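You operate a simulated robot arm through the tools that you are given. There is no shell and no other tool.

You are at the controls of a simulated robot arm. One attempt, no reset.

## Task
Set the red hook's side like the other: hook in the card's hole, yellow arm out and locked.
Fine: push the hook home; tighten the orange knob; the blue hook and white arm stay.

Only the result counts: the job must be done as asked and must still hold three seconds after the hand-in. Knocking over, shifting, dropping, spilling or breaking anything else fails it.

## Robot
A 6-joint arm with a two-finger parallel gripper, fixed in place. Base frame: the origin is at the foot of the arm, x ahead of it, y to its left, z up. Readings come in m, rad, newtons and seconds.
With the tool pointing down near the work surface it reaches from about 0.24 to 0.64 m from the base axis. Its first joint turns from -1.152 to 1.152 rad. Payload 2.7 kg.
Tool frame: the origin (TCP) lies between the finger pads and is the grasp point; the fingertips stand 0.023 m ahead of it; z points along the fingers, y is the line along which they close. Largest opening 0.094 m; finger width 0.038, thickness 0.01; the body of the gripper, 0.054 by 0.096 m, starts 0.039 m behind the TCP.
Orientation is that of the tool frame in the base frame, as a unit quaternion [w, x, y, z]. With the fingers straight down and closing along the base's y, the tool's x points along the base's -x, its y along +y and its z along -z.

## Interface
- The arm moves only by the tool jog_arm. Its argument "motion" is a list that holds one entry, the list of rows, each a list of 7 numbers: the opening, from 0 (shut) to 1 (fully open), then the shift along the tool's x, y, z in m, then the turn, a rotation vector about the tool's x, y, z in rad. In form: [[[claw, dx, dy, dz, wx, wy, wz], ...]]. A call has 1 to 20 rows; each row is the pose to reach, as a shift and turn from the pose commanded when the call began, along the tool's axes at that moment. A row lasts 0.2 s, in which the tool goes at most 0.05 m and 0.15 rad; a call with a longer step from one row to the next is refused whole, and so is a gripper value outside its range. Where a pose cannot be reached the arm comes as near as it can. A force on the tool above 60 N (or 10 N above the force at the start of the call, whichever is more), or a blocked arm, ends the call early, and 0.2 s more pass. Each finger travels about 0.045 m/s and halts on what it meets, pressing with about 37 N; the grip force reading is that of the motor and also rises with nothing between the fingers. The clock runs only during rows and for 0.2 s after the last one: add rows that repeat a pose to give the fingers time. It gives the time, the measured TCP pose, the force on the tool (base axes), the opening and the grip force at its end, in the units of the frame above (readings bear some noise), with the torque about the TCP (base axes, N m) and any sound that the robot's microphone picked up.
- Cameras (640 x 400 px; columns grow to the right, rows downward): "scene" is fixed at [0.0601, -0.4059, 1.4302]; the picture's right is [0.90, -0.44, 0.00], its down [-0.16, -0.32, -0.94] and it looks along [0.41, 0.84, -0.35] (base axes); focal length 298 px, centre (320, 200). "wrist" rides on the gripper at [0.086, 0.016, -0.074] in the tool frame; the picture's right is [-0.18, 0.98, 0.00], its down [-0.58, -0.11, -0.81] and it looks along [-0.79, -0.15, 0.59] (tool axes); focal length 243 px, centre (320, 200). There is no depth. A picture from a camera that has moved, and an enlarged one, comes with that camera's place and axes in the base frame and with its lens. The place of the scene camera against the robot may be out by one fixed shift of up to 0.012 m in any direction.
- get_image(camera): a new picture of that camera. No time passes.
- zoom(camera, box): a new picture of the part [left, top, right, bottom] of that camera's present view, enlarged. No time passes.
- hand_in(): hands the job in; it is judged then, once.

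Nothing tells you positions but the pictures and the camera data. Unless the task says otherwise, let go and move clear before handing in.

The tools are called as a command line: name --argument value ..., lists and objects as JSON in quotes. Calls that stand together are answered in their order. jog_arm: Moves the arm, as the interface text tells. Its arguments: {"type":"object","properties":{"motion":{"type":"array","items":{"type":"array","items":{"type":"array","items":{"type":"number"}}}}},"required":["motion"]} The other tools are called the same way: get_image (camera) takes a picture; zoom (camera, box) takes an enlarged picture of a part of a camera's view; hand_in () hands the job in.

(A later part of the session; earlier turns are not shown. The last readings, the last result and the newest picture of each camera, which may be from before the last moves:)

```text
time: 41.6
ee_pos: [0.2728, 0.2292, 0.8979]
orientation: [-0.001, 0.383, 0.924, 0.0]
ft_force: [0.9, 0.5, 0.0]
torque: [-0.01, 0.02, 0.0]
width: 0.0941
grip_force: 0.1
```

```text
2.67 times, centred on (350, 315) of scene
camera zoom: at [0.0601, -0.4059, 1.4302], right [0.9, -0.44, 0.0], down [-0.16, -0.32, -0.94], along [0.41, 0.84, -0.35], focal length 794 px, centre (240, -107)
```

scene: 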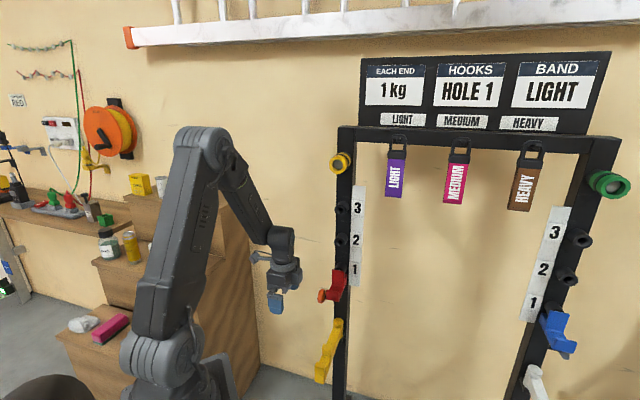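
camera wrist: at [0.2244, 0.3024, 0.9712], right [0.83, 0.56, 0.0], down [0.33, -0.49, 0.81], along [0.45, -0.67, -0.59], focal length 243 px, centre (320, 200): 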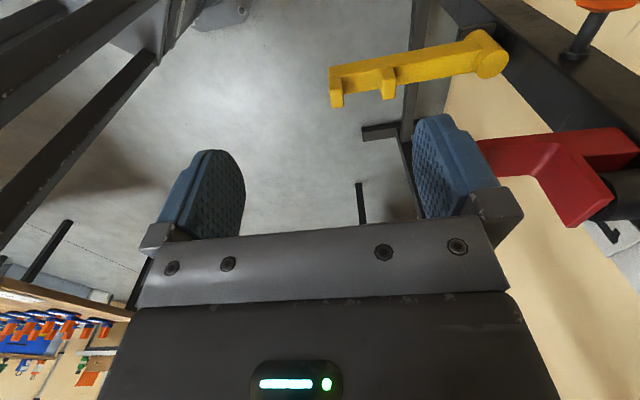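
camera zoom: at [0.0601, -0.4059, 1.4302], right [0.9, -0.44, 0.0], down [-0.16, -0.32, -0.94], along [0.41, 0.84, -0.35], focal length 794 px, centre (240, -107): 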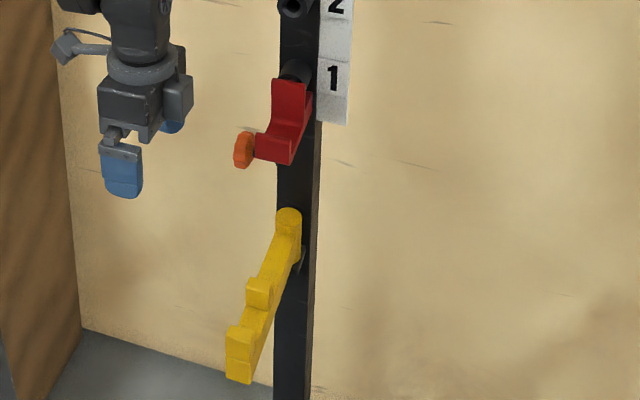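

The hook's upright is flush on the tube and its foot is against the post, matching the blue one. I'll now bring the gripper forward on the left side of the post, above the knob, tilted about 20°.

jog_arm --motion '[[[1, 0.005, 0.035, 0, -0.06, 0, 0], [1, 0.005, 0.07, 0, -0.12, 0, 0], [1, 0.005, 0.105, 0, -0.18, 0, 0], [1, 0.005, 0.14, 0.015, -0.24, 0, 0], [1, 0.005, 0.175, 0.04, -0.3, 0, 0], [1, 0.005, 0.205, 0.06, -0.35, 0, 0], [1, 0.005, 0.205, 0.06, -0.35, 0, 0]]]'

get_image --camera "wrist"

zoom --camera "scene" --box '[260, 190, 420, 350]'

```text
time: 43.2
ee_pos: [0.4144, 0.3762, 0.8371]
orientation: [0.066, 0.377, 0.909, 0.162]
ft_force: [-0.3, 0.0, -0.2]
torque: [-0.01, 0.0, 0.01]
width: 0.0941
grip_force: 0.1
```

```text
taken
camera wrist: at [0.3475, 0.4314, 0.9124], right [0.78, 0.52, 0.34], down [0.14, -0.68, 0.72], along [0.61, -0.51, -0.61], focal length 243 px, centre (320, 200)
```

wrist: 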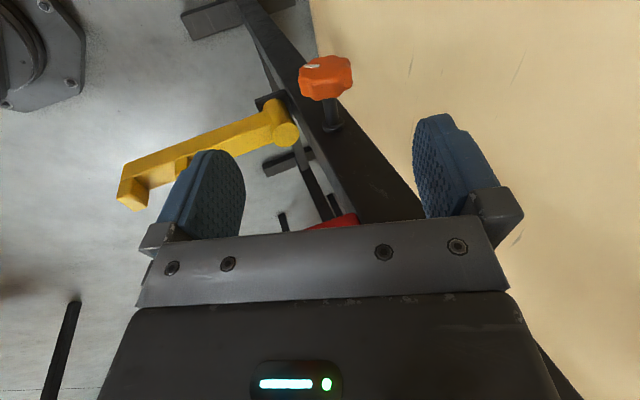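

```text
2.50 times, centred on (340, 270) of scene
camera zoom: at [0.0601, -0.4059, 1.4302], right [0.9, -0.44, 0.0], down [-0.16, -0.32, -0.94], along [0.41, 0.84, -0.35], focal length 745 px, centre (270, 25)
```

zoom: 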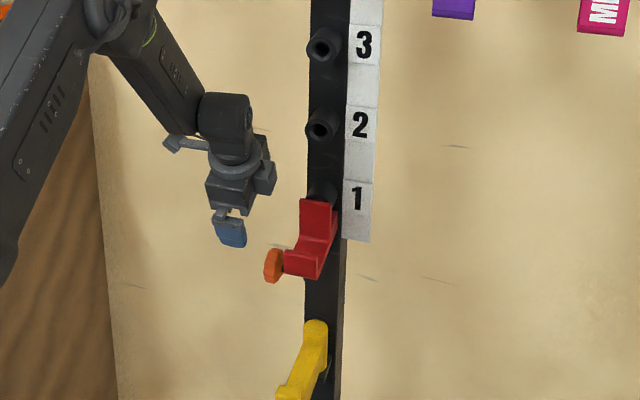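

zoom --camera "wrist" --box '[280, 45, 370, 135]'

zoom --camera "wrist" --box '[230, 30, 440, 240]'

```text
4.44 times, centred on (325, 90) of wrist
camera zoom: at [0.3475, 0.4314, 0.9124], right [0.78, 0.52, 0.34], down [0.14, -0.68, 0.72], along [0.61, -0.51, -0.61], focal length 1078 px, centre (298, 689)
```

zoom: 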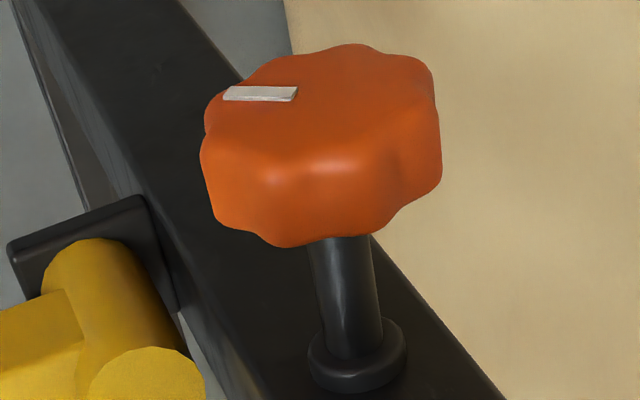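

```text
1.90 times, centred on (335, 135) of wrist
camera zoom: at [0.3475, 0.4314, 0.9124], right [0.78, 0.52, 0.34], down [0.14, -0.68, 0.72], along [0.61, -0.51, -0.61], focal length 462 px, centre (291, 324)
```

zoom: 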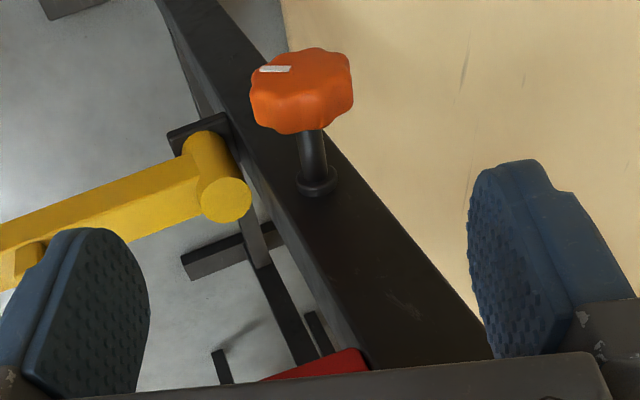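

The knob carries a white mark pointing toward the front (3 o'clock seen from outside), and its centre is about n≈0.611, L≈-0.052, z≈0.702. I'll lower the open fingers around its rim.

jog_arm --motion '[[[1, -0.01, 0.001, 0.035, 0, 0, 0], [1, -0.019, 0.002, 0.07, 0, 0, 0], [1, -0.019, 0.0025, 0.105, 0, 0, 0], [1, -0.019, 0.0025, 0.13, 0, 0, 0], [1, -0.019, 0.0025, 0.13, 0, 0, 0]]]'

get_image --camera "wrist"

zoom --camera "scene" --box '[260, 210, 420, 370]'

```text
time: 44.4
ee_pos: [0.462, 0.3976, 0.7153]
orientation: [0.066, 0.377, 0.909, 0.162]
ft_force: [-0.5, 0.7, -0.2]
torque: [-0.03, 0.05, 0.02]
width: 0.094
grip_force: 0.1
```

```text
taken
camera wrist: at [0.3952, 0.4517, 0.7906], right [0.78, 0.52, 0.34], down [0.14, -0.68, 0.72], along [0.6, -0.52, -0.61], focal length 243 px, centre (320, 200)
```

wrist: 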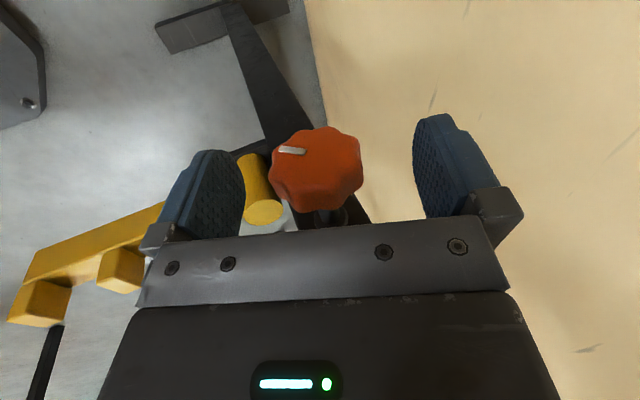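

```text
2.50 times, centred on (340, 290) of scene
camera zoom: at [0.0601, -0.4059, 1.4302], right [0.9, -0.44, 0.0], down [-0.16, -0.32, -0.94], along [0.41, 0.84, -0.35], focal length 745 px, centre (270, -25)
```

zoom: 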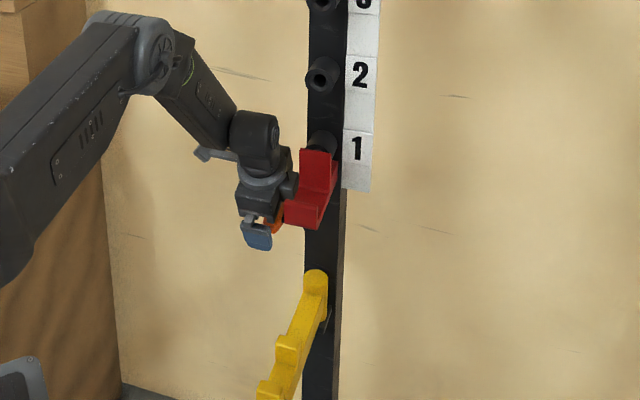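

The knob is centred between the fingers. I'll go 12 mm deeper and close on its rim.

jog_arm --motion '[[[1, 0, 0, 0.012, 0, 0, 0], [0.7, 0, 0, 0.012, 0, 0, 0], [0.5, 0, 0, 0.012, 0, 0, 0], [0.4, 0, 0, 0.012, 0, 0, 0], [0.3, 0, 0, 0.012, 0, 0, 0], [0.3, 0, 0, 0.012, 0, 0, 0]]]'

get_image --camera "wrist"

zoom --camera "wrist" --box '[230, 100, 430, 240]'

```text
time: 45.8
ee_pos: [0.4603, 0.3993, 0.7022]
orientation: [0.065, 0.377, 0.91, 0.159]
ft_force: [-10.9, -8.7, -3.7]
torque: [-0.04, 0.0, 0.0]
width: 0.0488
grip_force: 45.1
```

```text
taken
camera wrist: at [0.3963, 0.4537, 0.7778], right [0.78, 0.52, 0.33], down [0.15, -0.68, 0.72], along [0.6, -0.52, -0.61], focal length 243 px, centre (320, 200)
```

wrist: 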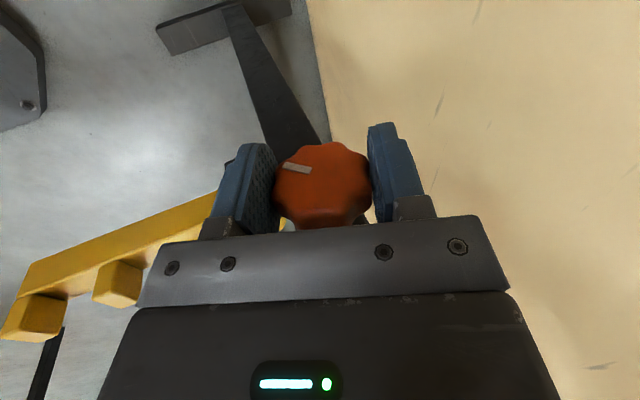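

```text
2.86 times, centred on (330, 170) of wrist
camera zoom: at [0.3963, 0.4537, 0.7778], right [0.78, 0.52, 0.33], down [0.15, -0.68, 0.72], along [0.6, -0.52, -0.61], focal length 693 px, centre (291, 286)
```

zoom: 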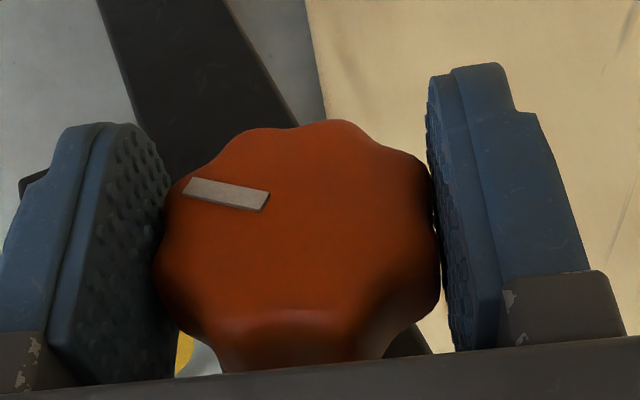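

The knob is gripped; a 14 N push says I'm about 4 mm too far back, so I'll ease that off and begin turning clockwise (as seen from outside).

jog_arm --motion '[[[0.3, 0, -0.004, 0, 0, 0, 0], [0.3, 0, -0.004, 0, -0.1, 0, 0], [0.3, 0, -0.004, 0, -0.2, 0, 0], [0.3, 0, -0.004, 0, -0.3, 0, 0], [0.3, 0, -0.004, 0, -0.4, 0, 0]]]'

zoom --camera "wrist" --box '[230, 100, 430, 240]'

```text
time: 47.0
ee_pos: [0.4604, 0.3972, 0.7036]
orientation: [0.14, 0.356, 0.859, 0.34]
ft_force: [0.4, -5.0, -2.3]
torque: [-0.39, -0.31, -0.01]
width: 0.0476
grip_force: 45.4
```

```text
2.86 times, centred on (330, 170) of wrist
camera zoom: at [0.3738, 0.4315, 0.7685], right [0.64, 0.38, 0.67], down [-0.03, -0.86, 0.51], along [0.77, -0.35, -0.53], focal length 693 px, centre (291, 286)
```

zoom: 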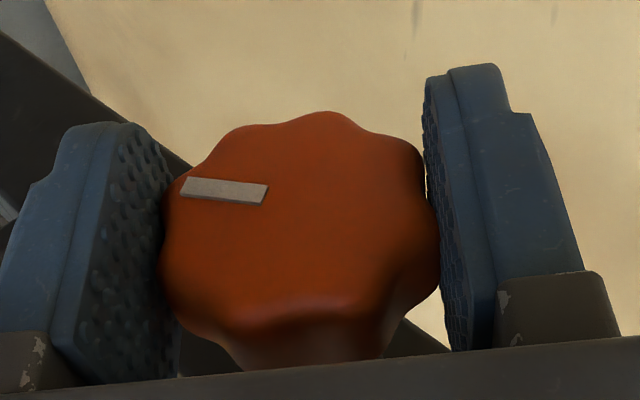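

The knob turns with the gripper. I'll continue the stroke to near horizontal.

jog_arm --motion '[[[0.3, 0, 0, 0, -0.1, 0, 0], [0.3, 0, 0, 0, -0.2, 0, 0], [0.3, 0, 0, 0, -0.3, 0, 0], [0.3, 0, 0, 0, -0.4, 0, 0], [0.3, 0, 0, 0, -0.5, 0, 0], [0.3, 0, 0, 0, -0.6, 0, 0], [0.3, 0, 0, 0, -0.7, 0, 0]]]'

get_image --camera "wrist"

zoom --camera "wrist" --box '[230, 100, 430, 240]'

zoom --camera "scene" --box '[240, 210, 420, 390]'

```text
time: 48.6
ee_pos: [0.4588, 0.3964, 0.7003]
orientation: [0.253, 0.288, 0.694, 0.61]
ft_force: [-3.3, -5.9, -13.3]
torque: [-0.95, 0.78, 0.1]
width: 0.0492
grip_force: 44.7
```

```text
taken
camera wrist: at [0.3495, 0.4075, 0.7256], right [0.22, -0.04, 0.97], down [-0.16, -0.99, -0.01], along [0.96, -0.16, -0.22], focal length 243 px, centre (320, 200)
```

wrist: 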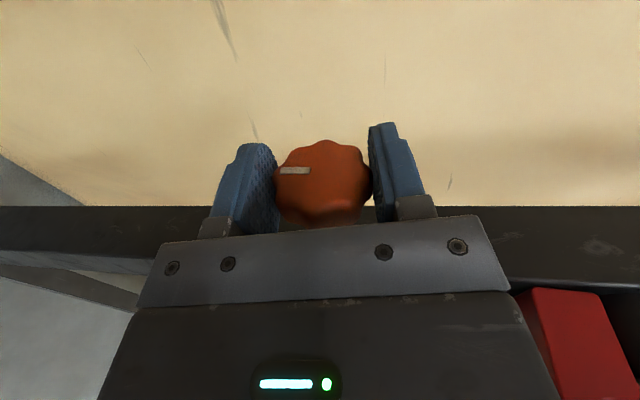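

```text
2.86 times, centred on (330, 170) of wrist
camera zoom: at [0.3495, 0.4075, 0.7256], right [0.22, -0.04, 0.97], down [-0.16, -0.99, -0.01], along [0.96, -0.16, -0.22], focal length 693 px, centre (291, 286)
```

zoom: 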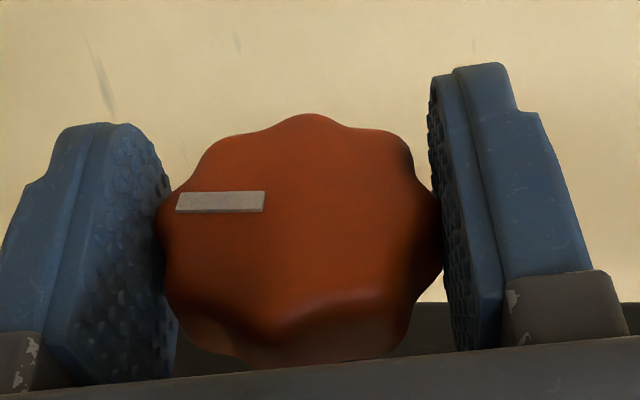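

```text
2.22 times, centred on (330, 300) of scene
camera zoom: at [0.0603, -0.4058, 1.4302], right [0.9, -0.44, 0.0], down [-0.16, -0.32, -0.94], along [0.41, 0.84, -0.35], focal length 662 px, centre (298, -22)
```

zoom: 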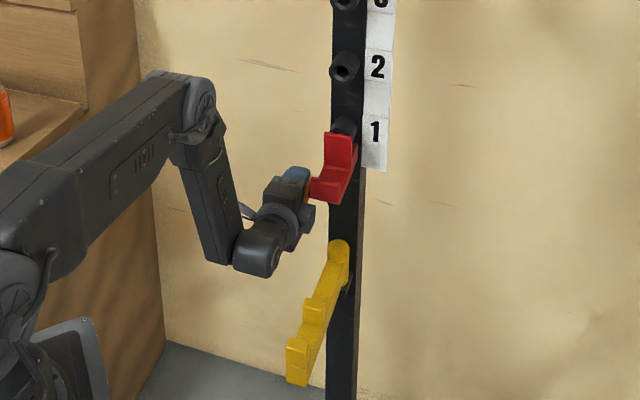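

The torque about the knob axis has risen to about 1.2 N·m, so it is beginning to bite. I'll turn a little further and see whether it still moves or slips.

jog_arm --motion '[[[0, 0, 0, 0, -0.08, 0, 0], [0, 0, 0, 0, -0.16, 0, 0], [0, 0, 0, 0, -0.24, 0, 0], [0, 0, 0, 0, -0.3, 0, 0]]]'

zoom --camera "wrist" --box '[230, 100, 430, 240]'

zoom --camera "scene" --box '[240, 210, 420, 390]'

```text
time: 49.6
ee_pos: [0.4585, 0.3954, 0.6988]
orientation: [0.292, 0.247, 0.596, 0.706]
ft_force: [-1.8, -2.7, -24.1]
torque: [-0.43, 0.39, 0.25]
width: 0.049
grip_force: 45.0
```

```text
2.86 times, centred on (330, 170) of wrist
camera zoom: at [0.3462, 0.4044, 0.7021], right [0.02, -0.25, 0.97], down [-0.14, -0.96, -0.24], along [0.99, -0.13, -0.05], focal length 693 px, centre (291, 286)
```

zoom: 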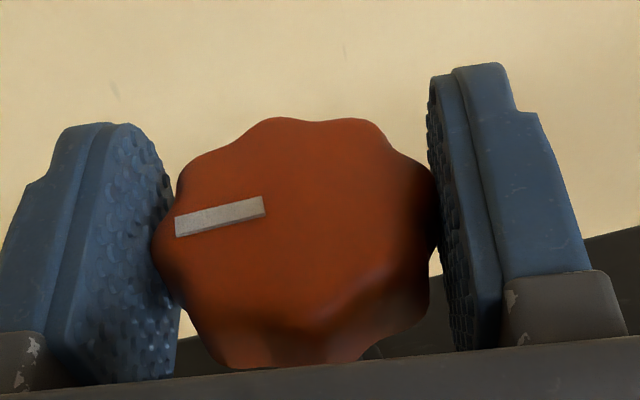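

```text
2.22 times, centred on (330, 300) of scene
camera zoom: at [0.0604, -0.4057, 1.4302], right [0.9, -0.44, 0.0], down [-0.16, -0.32, -0.93], along [0.41, 0.84, -0.35], focal length 662 px, centre (298, -22)
```

zoom: 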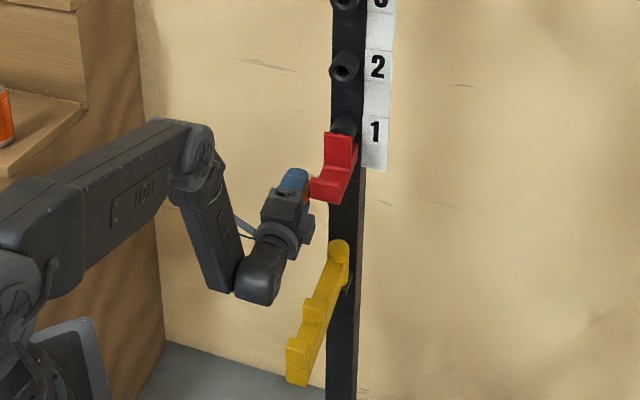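

The mark now points straight down (6 o'clock) and the fingers began to slip on the rim, so the knob has turned about 57° and met firm resistance. I'll release and see whether it stays.

jog_arm --motion '[[[0.6, 0, 0, 0, 0, 0, 0], [0.8, 0, 0, 0, 0, 0, 0], [1, 0, 0, 0, 0, 0, 0], [1, 0, 0, 0, 0, 0, 0]]]'

zoom --camera "wrist" --box '[230, 100, 430, 240]'

```text
time: 50.6
ee_pos: [0.4604, 0.3991, 0.7031]
orientation: [0.293, 0.246, 0.591, 0.71]
ft_force: [-0.2, -0.1, -0.5]
torque: [0.02, -0.01, 0.0]
width: 0.094
grip_force: 0.2
```

```text
2.86 times, centred on (330, 170) of wrist
camera zoom: at [0.3476, 0.4059, 0.7058], right [0.01, -0.26, 0.97], down [-0.14, -0.96, -0.25], along [0.99, -0.13, -0.04], focal length 693 px, centre (291, 286)
```

zoom: 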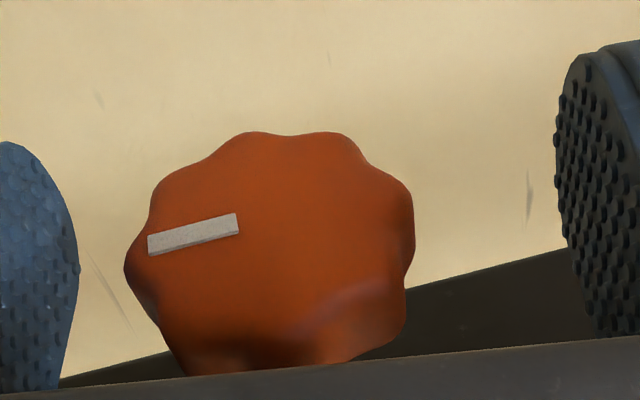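

The knob stayed at 6 o'clock after release. To make sure it is truly tight, I'll swing the open gripper back around the knob and take a second bite.

jog_arm --motion '[[[1, 0, -0.005, 0, 0, 0, 0], [1, 0, -0.005, 0, 0.14, 0, 0], [1, 0, -0.005, 0, 0.28, 0, 0], [1, 0, -0.005, 0, 0.42, 0, 0], [1, 0, -0.005, 0, 0.56, 0, 0], [1, 0, -0.005, 0, 0.7, 0, 0], [1, 0, -0.005, 0, 0.84, 0, 0], [1, 0, -0.005, 0, 0.98, 0, 0], [1, 0, -0.005, 0, 1.12, 0, 0], [1, 0, -0.005, 0, 1.26, 0, 0], [1, 0, -0.005, 0, 1.26, 0, 0]]]'

get_image --camera "wrist"

zoom --camera "wrist" --box '[230, 100, 430, 240]'

```text
time: 53.0
ee_pos: [0.4602, 0.3992, 0.699]
orientation: [0.091, 0.371, 0.896, 0.225]
ft_force: [0.1, -0.2, -0.2]
torque: [-0.01, 0.01, -0.04]
width: 0.0942
grip_force: 0.0
```

```text
taken
camera wrist: at [0.3871, 0.4454, 0.7716], right [0.74, 0.48, 0.46], down [0.08, -0.75, 0.66], along [0.66, -0.46, -0.59], focal length 243 px, centre (320, 200)
```

wrist: 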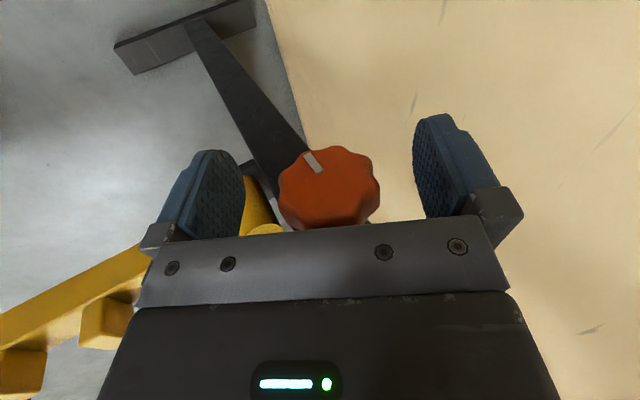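

```text
2.86 times, centred on (330, 170) of wrist
camera zoom: at [0.3871, 0.4454, 0.7716], right [0.74, 0.48, 0.46], down [0.08, -0.75, 0.66], along [0.66, -0.46, -0.59], focal length 693 px, centre (291, 286)
```

zoom: 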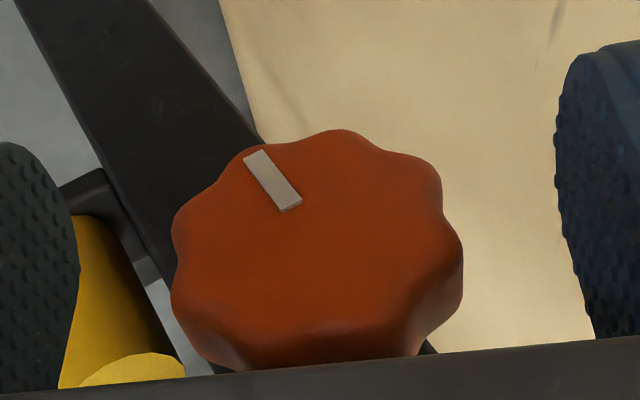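

The knob is centred again with the mark clearly turned. I'll grip and try turning it further.

jog_arm --motion '[[[0.7, 0, 0, 0, 0, 0, 0], [0.5, 0, 0, 0, 0, 0, 0], [0.3, 0, 0, 0, 0, 0, 0], [0, 0, 0, 0, 0, 0, 0], [0, 0, 0, 0, 0, 0, 0], [0, 0, 0, 0, 0, 0, 0]]]'

zoom --camera "wrist" --box '[230, 100, 430, 240]'

```text
time: 54.4
ee_pos: [0.4615, 0.4009, 0.7007]
orientation: [0.094, 0.37, 0.896, 0.228]
ft_force: [12.8, 11.2, 4.4]
torque: [-0.03, -0.05, 0.07]
width: 0.0488
grip_force: 45.1
```

```text
2.86 times, centred on (330, 170) of wrist
camera zoom: at [0.3881, 0.4464, 0.7733], right [0.74, 0.48, 0.47], down [0.07, -0.75, 0.66], along [0.67, -0.45, -0.59], focal length 693 px, centre (291, 286)
```

zoom: 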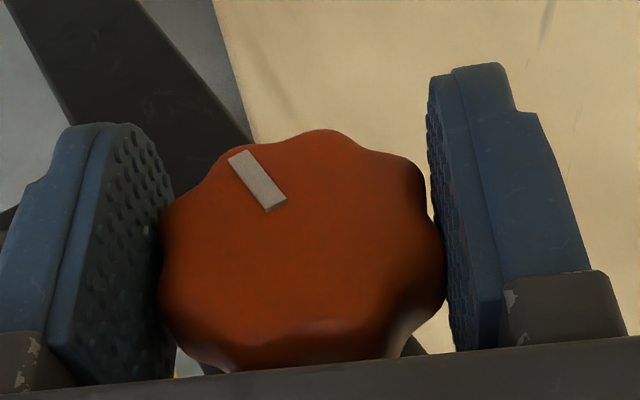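

jog_arm --motion '[[[0, 0, 0.003, 0, 0, 0, 0], [0, 0, 0.003, 0, -0.08, 0, 0], [0, 0, 0.003, 0, -0.16, 0, 0], [0, 0, 0.003, 0, -0.24, 0, 0], [0, 0, 0.003, 0, -0.32, 0, 0]]]'

zoom --camera "wrist" --box '[230, 100, 430, 240]'

```text
time: 55.6
ee_pos: [0.463, 0.3998, 0.7004]
orientation: [0.152, 0.351, 0.849, 0.364]
ft_force: [3.6, 7.8, 3.6]
torque: [-1.01, 0.73, 0.05]
width: 0.0491
grip_force: 45.2
```

```text
2.86 times, centred on (330, 170) of wrist
camera zoom: at [0.3733, 0.4316, 0.7622], right [0.61, 0.35, 0.71], down [-0.06, -0.88, 0.48], along [0.79, -0.33, -0.52], focal length 693 px, centre (291, 286)
```

zoom: 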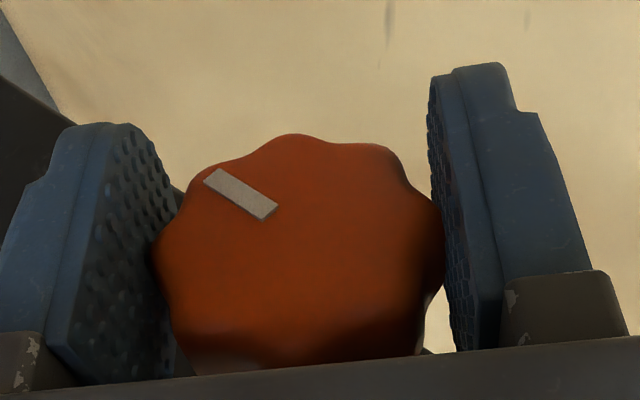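

Turning again only slips at the same 1.2 N·m, so the knob is at its tight end. I'll release it, check the mark once more, and back away upward.

jog_arm --motion '[[[0.6, 0, 0, 0, 0, 0, 0], [0.8, 0, 0, 0, 0, 0, 0], [1, 0, 0, 0, 0, 0, 0], [1, 0, 0, 0, 0, 0, 0]]]'

zoom --camera "wrist" --box '[230, 100, 430, 240]'

```text
time: 56.6
ee_pos: [0.4626, 0.4007, 0.7]
orientation: [0.15, 0.352, 0.849, 0.365]
ft_force: [0.7, 0.5, -0.1]
torque: [-0.01, 0.0, 0.01]
width: 0.094
grip_force: 0.0
```

```text
2.86 times, centred on (330, 170) of wrist
camera zoom: at [0.3737, 0.4318, 0.7625], right [0.61, 0.35, 0.71], down [-0.06, -0.88, 0.48], along [0.79, -0.33, -0.52], focal length 693 px, centre (291, 286)
```

zoom: 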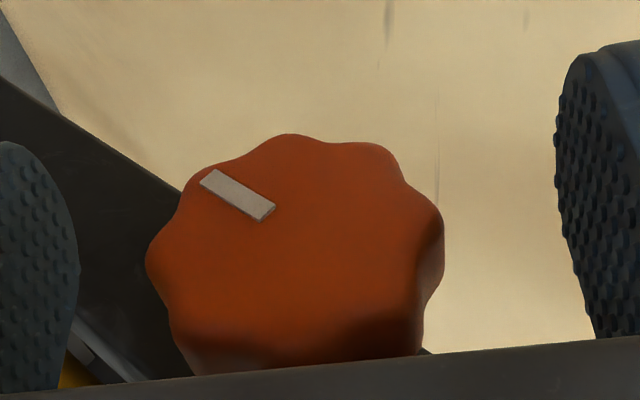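

The mark is again exactly at 6 o'clock, so the knob rests at its stop. I'll retract along the tool axis and bring the tool upright.

jog_arm --motion '[[[1, 0.004, 0, -0.03, 0, 0, 0], [1, 0.008, 0, -0.065, 0, 0, 0], [1, 0.015, 0, -0.1, 0, 0, 0], [1, 0.02, 0, -0.14, 0, 0, 0], [1, 0.02, 0, -0.14, 0, 0, 0]]]'

get_image --camera "wrist"

get_image --camera "scene"

```text
time: 57.8
ee_pos: [0.3767, 0.3434, 0.7978]
orientation: [0.152, 0.352, 0.849, 0.365]
ft_force: [0.1, 0.0, 1.0]
torque: [-0.04, 0.03, -0.01]
width: 0.0939
grip_force: 0.1
```

```text
taken
camera wrist: at [0.2873, 0.3744, 0.8599], right [0.61, 0.35, 0.71], down [-0.06, -0.88, 0.48], along [0.79, -0.33, -0.52], focal length 243 px, centre (320, 200)
```

wrist: 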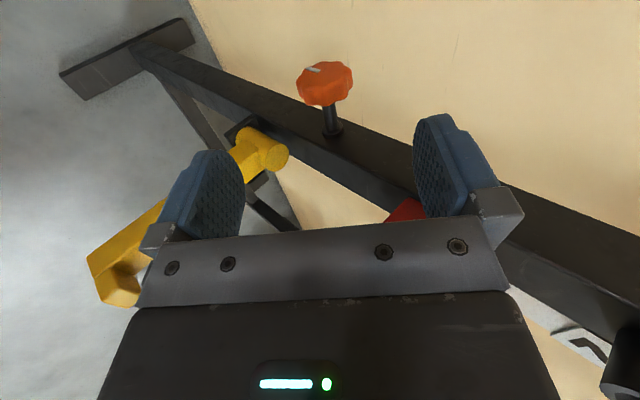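

```text
taken
```

scene: 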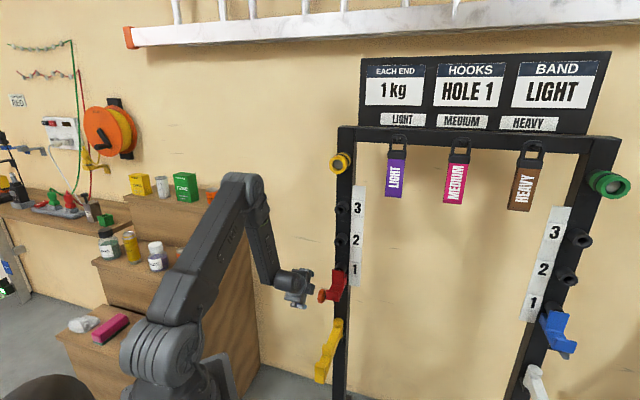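

I'll test the lock with a very light sideways touch on the yellow arm: fingers closed and upright, to the left of the beam near its end.

jog_arm --motion '[[[0.5, -0.002, -0.0142, -0.015, 0.135, 0, 0], [0, -0.004, -0.0285, -0.03, 0.27, 0, 0], [0, -0.008, -0.0427, -0.045, 0.405, 0, 0], [0, -0.013, -0.057, -0.06, 0.54, 0, 0], [0, -0.02, -0.0712, -0.0751, 0.675, 0, 0], [0, -0.0265, -0.0855, -0.0901, 0.81, 0, 0], [0, -0.0265, -0.0855, -0.0901, 0.81, 0, 0]]]'

get_image --camera "wrist"

zoom --camera "scene" --box '[260, 230, 400, 390]'

```text
time: 59.4
ee_pos: [0.3078, 0.2354, 0.797]
orientation: [0.0, 0.383, 0.924, 0.001]
ft_force: [0.9, 0.3, 0.4]
torque: [0.02, 0.01, 0.01]
width: 0.0001
grip_force: 37.5
```

```text
taken
camera wrist: at [0.2606, 0.3086, 0.8706], right [0.83, 0.56, 0.0], down [0.34, -0.49, 0.81], along [0.45, -0.67, -0.59], focal length 243 px, centre (320, 200)
```

wrist: 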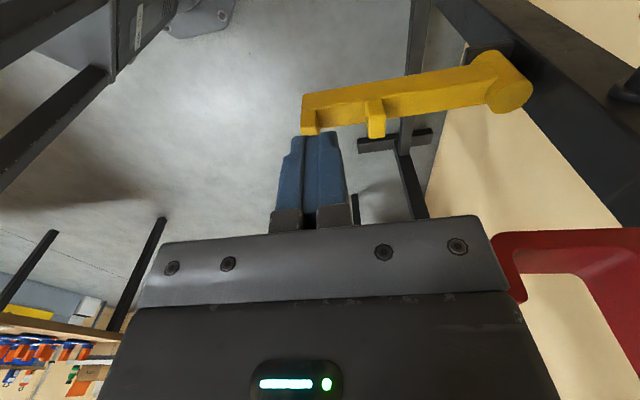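

```text
2.50 times, centred on (330, 310) of scene
camera zoom: at [0.0601, -0.4059, 1.4302], right [0.9, -0.44, 0.0], down [-0.16, -0.32, -0.94], along [0.41, 0.84, -0.35], focal length 745 px, centre (295, -75)
```

zoom: 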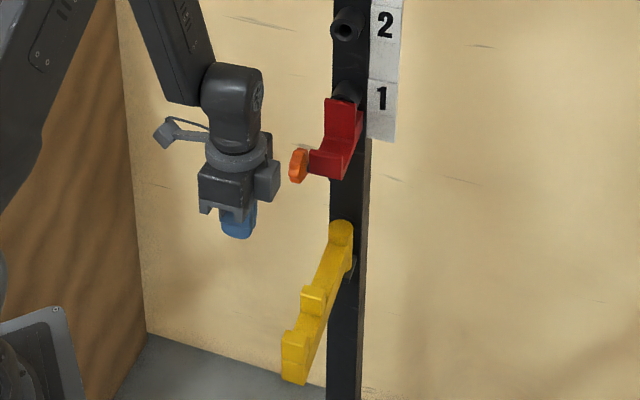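

jog_arm --motion '[[[0, 0, 0, 0.04, 0, 0, 0], [0, 0, 0, 0.08, 0, 0, 0], [0, 0, 0, 0.12, 0, 0, 0], [0, 0, 0, 0.156, 0, 0, 0], [0, -0.015, 0, 0.156, 0, 0, 0], [0, -0.03, 0, 0.156, 0, 0, 0], [0, -0.038, 0, 0.156, 0, 0, 0], [0, -0.042, 0, 0.156, 0, 0, 0]]]'

get_image --camera "wrist"

```text
time: 61.2
ee_pos: [0.337, 0.2063, 0.6413]
orientation: [-0.001, 0.382, 0.924, 0.001]
ft_force: [0.5, 0.8, 0.1]
torque: [0.0, -0.02, 0.02]
width: 0.0
grip_force: 36.8
```

```text
taken
camera wrist: at [0.2896, 0.2793, 0.7144], right [0.83, 0.56, 0.0], down [0.33, -0.49, 0.81], along [0.46, -0.66, -0.59], focal length 243 px, centre (320, 200)
```

wrist: 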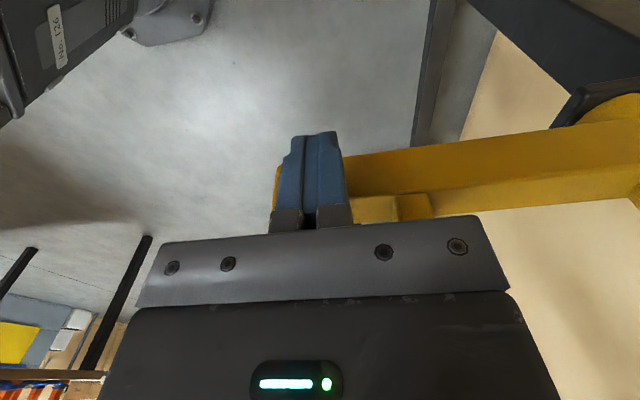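

No contact yet. I'll creep a few millimetres closer and read the force.

jog_arm --motion '[[[0, -0.002, 0, 0, 0, 0, 0], [0, -0.004, 0, 0, 0, 0, 0], [0, -0.006, 0, 0, 0, 0, 0], [0, -0.007, 0, 0, 0, 0, 0]]]'

```text
time: 62.2
ee_pos: [0.3402, 0.2042, 0.6402]
orientation: [-0.001, 0.38, 0.925, -0.001]
ft_force: [-33.8, 28.3, 9.7]
torque: [0.69, -0.26, 0.15]
width: 0.0
grip_force: 37.4
```

The arm pushes back with 44 N and doesn't give, so it is locked. I'll back off at once and lift away.

jog_arm --motion '[[[0, 0.01, 0, 0, 0, 0, 0], [0, 0.03, 0, 0, 0, 0, 0], [0, 0.05, 0, -0.03, 0, 0, 0], [0, 0.05, 0, -0.07, 0, 0, 0], [0, 0.05, 0.0, -0.11, 0, 0, 0], [0.3, 0.05, -0.03, -0.15, 0, 0, 0], [0.6, 0.05, -0.06, -0.19, 0, 0, 0], [0.6, 0.05, -0.06, -0.19, 0, 0, 0]]]'

get_image --camera "wrist"

zoom --camera "scene" --box '[280, 230, 420, 390]'

get_image --camera "scene"

```text
time: 64.0
ee_pos: [0.2646, 0.1942, 0.8316]
orientation: [-0.001, 0.383, 0.924, 0.0]
ft_force: [0.1, 0.1, 0.9]
torque: [-0.04, 0.0, 0.0]
width: 0.0564
grip_force: 0.0
```

```text
taken
camera wrist: at [0.217, 0.2672, 0.9042], right [0.83, 0.56, 0.0], down [0.33, -0.49, 0.81], along [0.46, -0.67, -0.59], focal length 243 px, centre (320, 200)
```

wrist: 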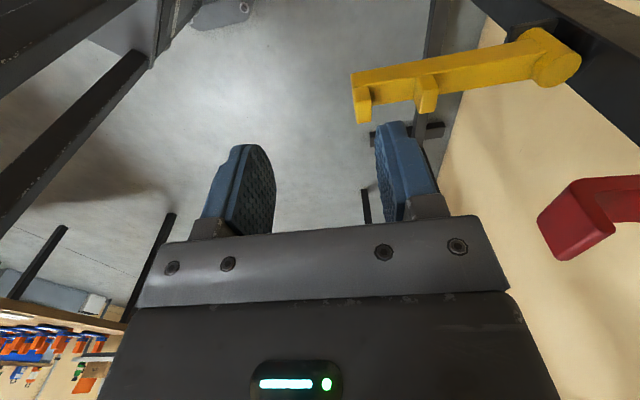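

```text
2.50 times, centred on (350, 310) of scene
camera zoom: at [0.0601, -0.406, 1.4302], right [0.9, -0.44, 0.0], down [-0.16, -0.32, -0.94], along [0.41, 0.84, -0.35], focal length 745 px, centre (245, -75)
```

zoom: 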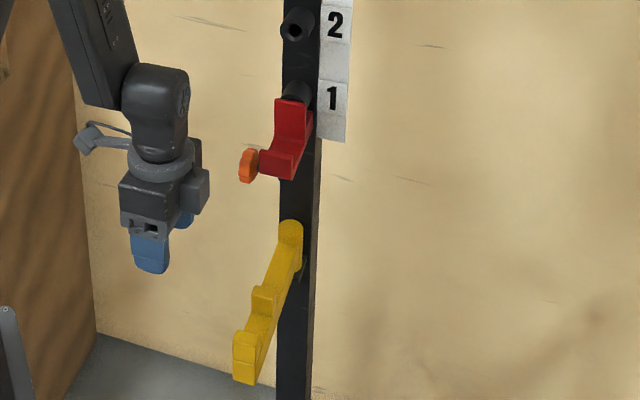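

```text
taken
```

scene: 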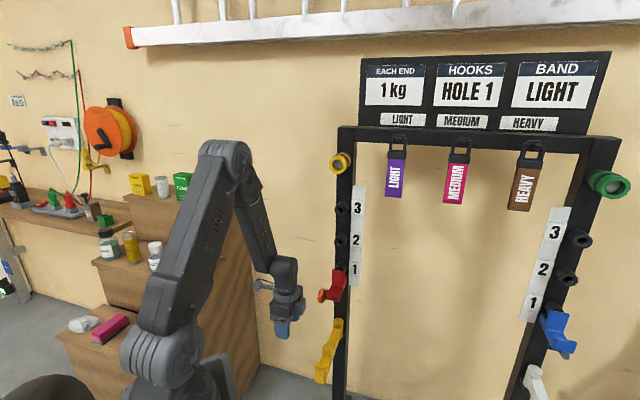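

Everything looks in place. I'll zoom to confirm the yellow arm's angle and the hook's seating after the test.

zoom --camera "wrist" --box '[340, 10, 600, 140]'

zoom --camera "scene" --box '[310, 255, 374, 315]'

zoom --camera "scene" --box '[500, 290, 610, 400]'

```text
2.46 times, centred on (470, 75) of wrist
camera zoom: at [0.217, 0.2672, 0.9042], right [0.83, 0.56, 0.0], down [0.33, -0.49, 0.81], along [0.46, -0.67, -0.59], focal length 597 px, centre (-49, 508)
```

zoom: 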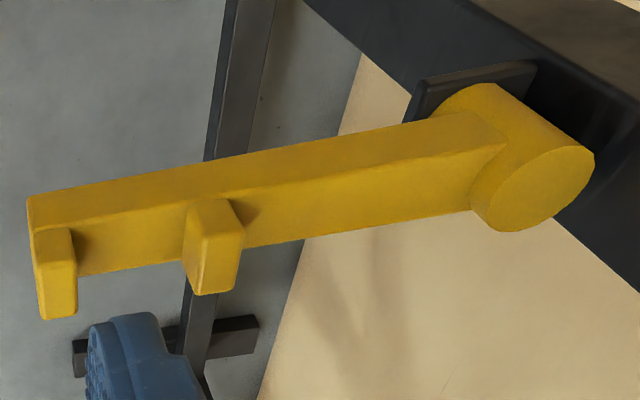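

```text
6.67 times, centred on (342, 285) of scene
camera zoom: at [0.0601, -0.406, 1.4302], right [0.9, -0.44, 0.0], down [-0.16, -0.32, -0.94], along [0.41, 0.84, -0.35], focal length 1986 px, centre (173, -367)
```

zoom: 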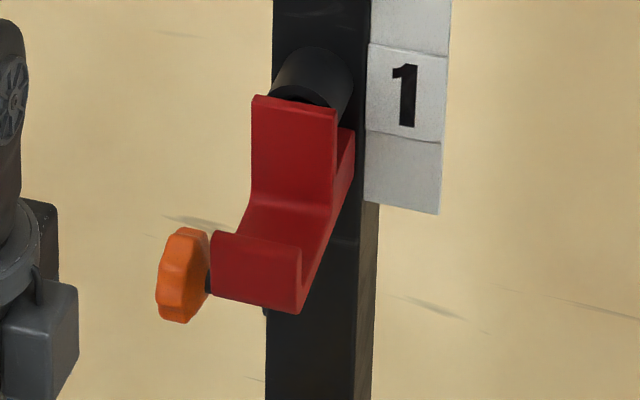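

```text
3.64 times, centred on (555, 345) of scene
camera zoom: at [0.0601, -0.406, 1.4302], right [0.9, -0.44, 0.0], down [-0.16, -0.32, -0.94], along [0.41, 0.84, -0.35], focal length 1083 px, centre (-534, -327)
```

zoom: 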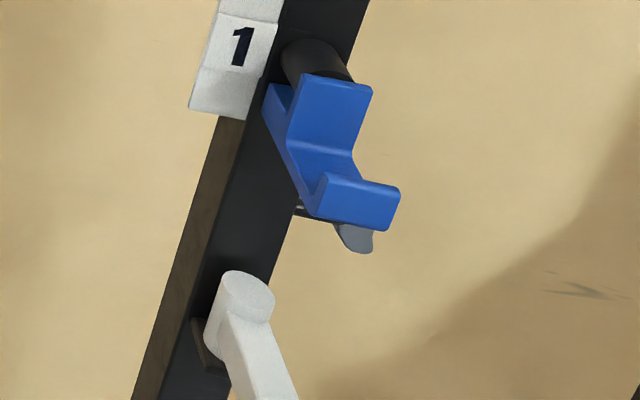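

zoom --camera "wrist" --box '[520, 160, 640, 270]'

```text
3.64 times, centred on (580, 215) of wrist
camera zoom: at [0.217, 0.2672, 0.9042], right [0.83, 0.56, 0.0], down [0.33, -0.49, 0.81], along [0.46, -0.67, -0.59], focal length 882 px, centre (-626, 146)
```

zoom: 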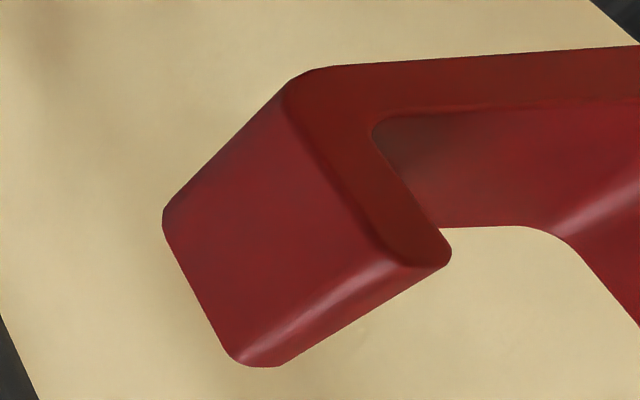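

The yellow arm is square within half a degree and locked. As the task allows pushing the hook home, I'll make one more gentle fingertip push on its upright at peg height, to be sure it is fully seated; first I re-orient the tool.

jog_arm --motion '[[[0.3, -0.005, 0, -0.02, 0, 0, -0.143], [0, -0.01, 0, -0.04, 0, 0, -0.286], [0, -0.018, 0, -0.06, 0, 0, -0.429], [0, -0.026, 0.005, -0.08, 0, 0, -0.572], [0, -0.034, 0.01, -0.1, 0, 0, -0.715], [0, -0.042, 0.015, -0.1, 0, 0, -0.858], [0, -0.05, 0.02, -0.1, 0, 0, -1.001], [0, -0.058, 0.025, -0.1, 0, 0, -1.144], [0, -0.066, 0.03, -0.1, 0, 0, -1.287], [0, -0.074, 0.03, -0.1, 0, 0, -1.43], [0, -0.081, 0.03, -0.1, 0, 0, -1.571], [0, -0.081, 0.03, -0.1, 0, 0, -1.571]]]'

jog_arm --motion '[[[0, -0.01, 0, 0, 0, -0.149, 0], [0, -0.02, 0, 0, 0, -0.298, 0], [0, -0.03, 0, 0, 0, -0.447, 0], [0, -0.04, 0, 0, 0, -0.596, 0], [0, -0.05, 0, 0, 0, -0.745, 0], [0, -0.06, 0, 0, 0, -0.894, 0], [0, -0.07, 0, 0, 0, -1.043, 0], [0, -0.07, 0, 0, 0, -1.047, 0]]]'

get_image --camera "wrist"

zoom --camera "scene" --box '[260, 200, 400, 340]'

```text
time: 66.6
ee_pos: [0.3441, 0.1574, 0.9299]
orientation: [0.0, -0.383, 0.924, 0.001]
ft_force: [-0.7, -0.2, 0.6]
torque: [-0.01, 0.03, -0.01]
width: 0.0
grip_force: 36.7
```

```text
time: 68.4
ee_pos: [0.3925, 0.208, 0.9306]
orientation: [0.463, -0.331, 0.8, 0.192]
ft_force: [-0.4, -0.4, 0.1]
torque: [0.02, -0.01, -0.04]
width: 0.0
grip_force: 36.9
```

```text
taken
camera wrist: at [0.3077, 0.1432, 0.8921], right [-0.63, 0.76, 0.16], down [-0.21, -0.37, 0.91], along [0.75, 0.54, 0.39], focal length 243 px, centre (320, 200)
```

wrist: 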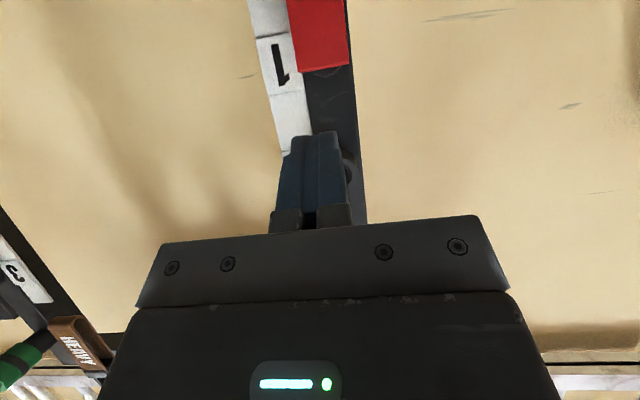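

```text
2.86 times, centred on (330, 270) of scene
camera zoom: at [0.0601, -0.4059, 1.4302], right [0.9, -0.44, 0.0], down [-0.16, -0.32, -0.94], along [0.41, 0.84, -0.35], focal length 851 px, centre (291, 0)
```

zoom: 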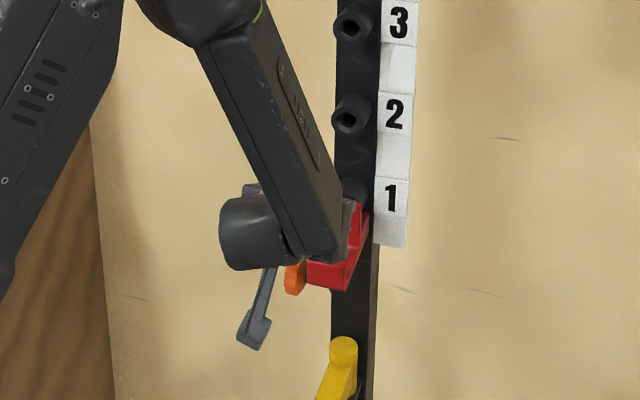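

The gripper now points at the hook's upright from above the lip. I'll move to about 10 mm short of it.

jog_arm --motion '[[[0, 0.003, 0, 0.035, 0, 0, 0], [0, 0.006, 0, 0.07, 0, 0, 0], [0, 0.0079, 0, 0.0974, 0, 0, 0], [0, 0.0079, 0, 0.0974, 0, 0, 0]]]'

get_image --camera "wrist"

zoom --camera "scene" --box '[270, 210, 390, 330]'

```text
time: 69.4
ee_pos: [0.4488, 0.2655, 0.8749]
orientation: [0.462, -0.331, 0.8, 0.191]
ft_force: [0.4, 0.8, 0.2]
torque: [0.0, 0.0, 0.04]
width: 0.0002
grip_force: 36.8
```

```text
taken
camera wrist: at [0.3636, 0.2008, 0.8363], right [-0.63, 0.76, 0.16], down [-0.21, -0.37, 0.91], along [0.75, 0.54, 0.39], focal length 243 px, centre (320, 200)
```

wrist: 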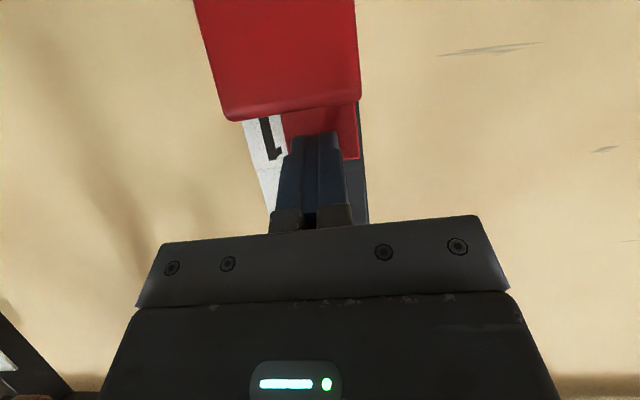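

```text
3.33 times, centred on (330, 270) of scene
camera zoom: at [0.0601, -0.4059, 1.4302], right [0.9, -0.44, 0.0], down [-0.16, -0.32, -0.94], along [0.41, 0.84, -0.35], focal length 993 px, centre (287, -33)
```

zoom: 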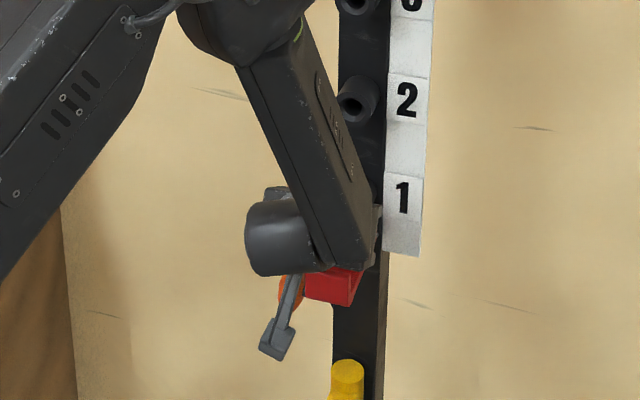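

I'll lower 18 mm so the tip meets the upright at peg height, then push inward along the rack normal in small steps.

jog_arm --motion '[[[0, 0.0078, 0, 0.0045, 0, 0, 0], [0, 0.0156, 0, 0.009, 0, 0, 0], [0, 0.0146, 0, 0.0107, 0, 0, 0], [0, 0.0136, 0, 0.0125, 0, 0, 0], [0, 0.0126, 0, 0.0142, 0, 0, 0]]]'

```text
time: 70.6
ee_pos: [0.4504, 0.267, 0.8553]
orientation: [0.459, -0.332, 0.801, 0.192]
ft_force: [-28.6, -29.6, 12.3]
torque: [0.36, -0.41, -0.03]
width: 0.0001
grip_force: 36.9
```

The hook meets a 41 N push with no give, so it is fully home. I'll back off and retreat well clear of the rack.

jog_arm --motion '[[[0, 0.005, 0, -0.0087, 0, 0, 0], [0, 0.005, 0, -0.02, 0, 0, 0], [0, -0.005, 0, -0.05, 0, 0, 0], [0, -0.01, 0, -0.09, 0, 0, 0], [0.3, -0.01, 0, -0.13, 0, 0, 0], [0.5, -0.01, 0, -0.17, 0, 0, 0], [0.5, -0.01, 0, -0.17, 0, 0, 0]]]'

get_image --camera "wrist"

get_image --camera "scene"

zoom --camera "scene" --box '[290, 230, 410, 390]'

```text
time: 72.2
ee_pos: [0.3528, 0.1675, 0.9502]
orientation: [0.462, -0.331, 0.8, 0.191]
ft_force: [-0.1, 0.6, -0.6]
torque: [-0.01, -0.02, 0.0]
width: 0.0468
grip_force: 0.1
```

```text
taken
camera wrist: at [0.2675, 0.1041, 0.9123], right [-0.63, 0.76, 0.16], down [-0.21, -0.37, 0.91], along [0.75, 0.54, 0.39], focal length 243 px, centre (320, 200)
```

wrist: 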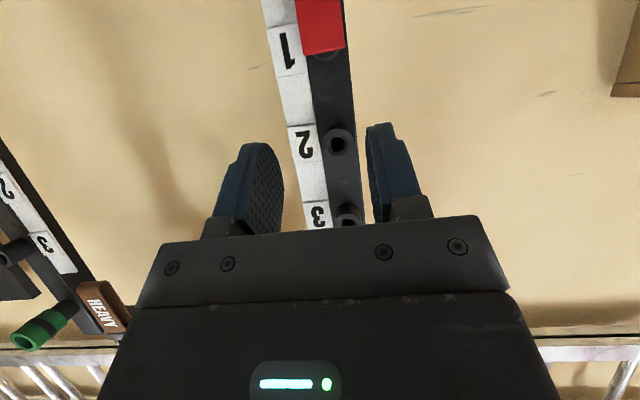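

```text
taken
```

scene: 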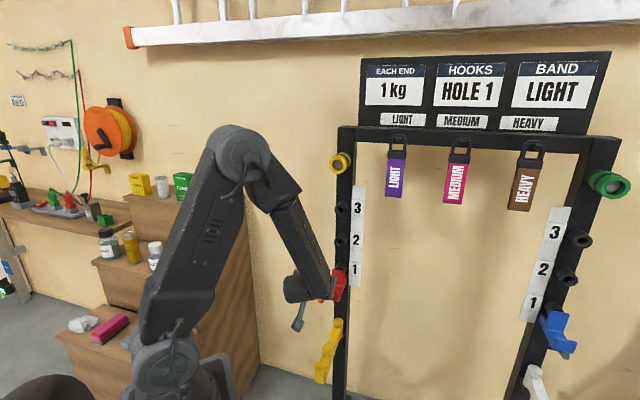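

```text
2.50 times, centred on (350, 310) of scene
camera zoom: at [0.06, -0.406, 1.4302], right [0.9, -0.44, 0.0], down [-0.16, -0.32, -0.94], along [0.41, 0.84, -0.35], focal length 745 px, centre (245, -75)
```

zoom: 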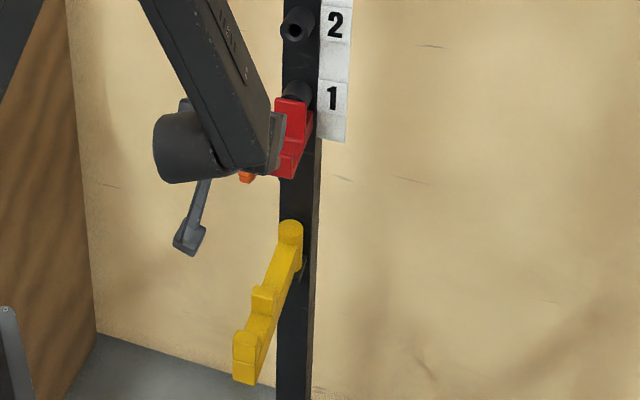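

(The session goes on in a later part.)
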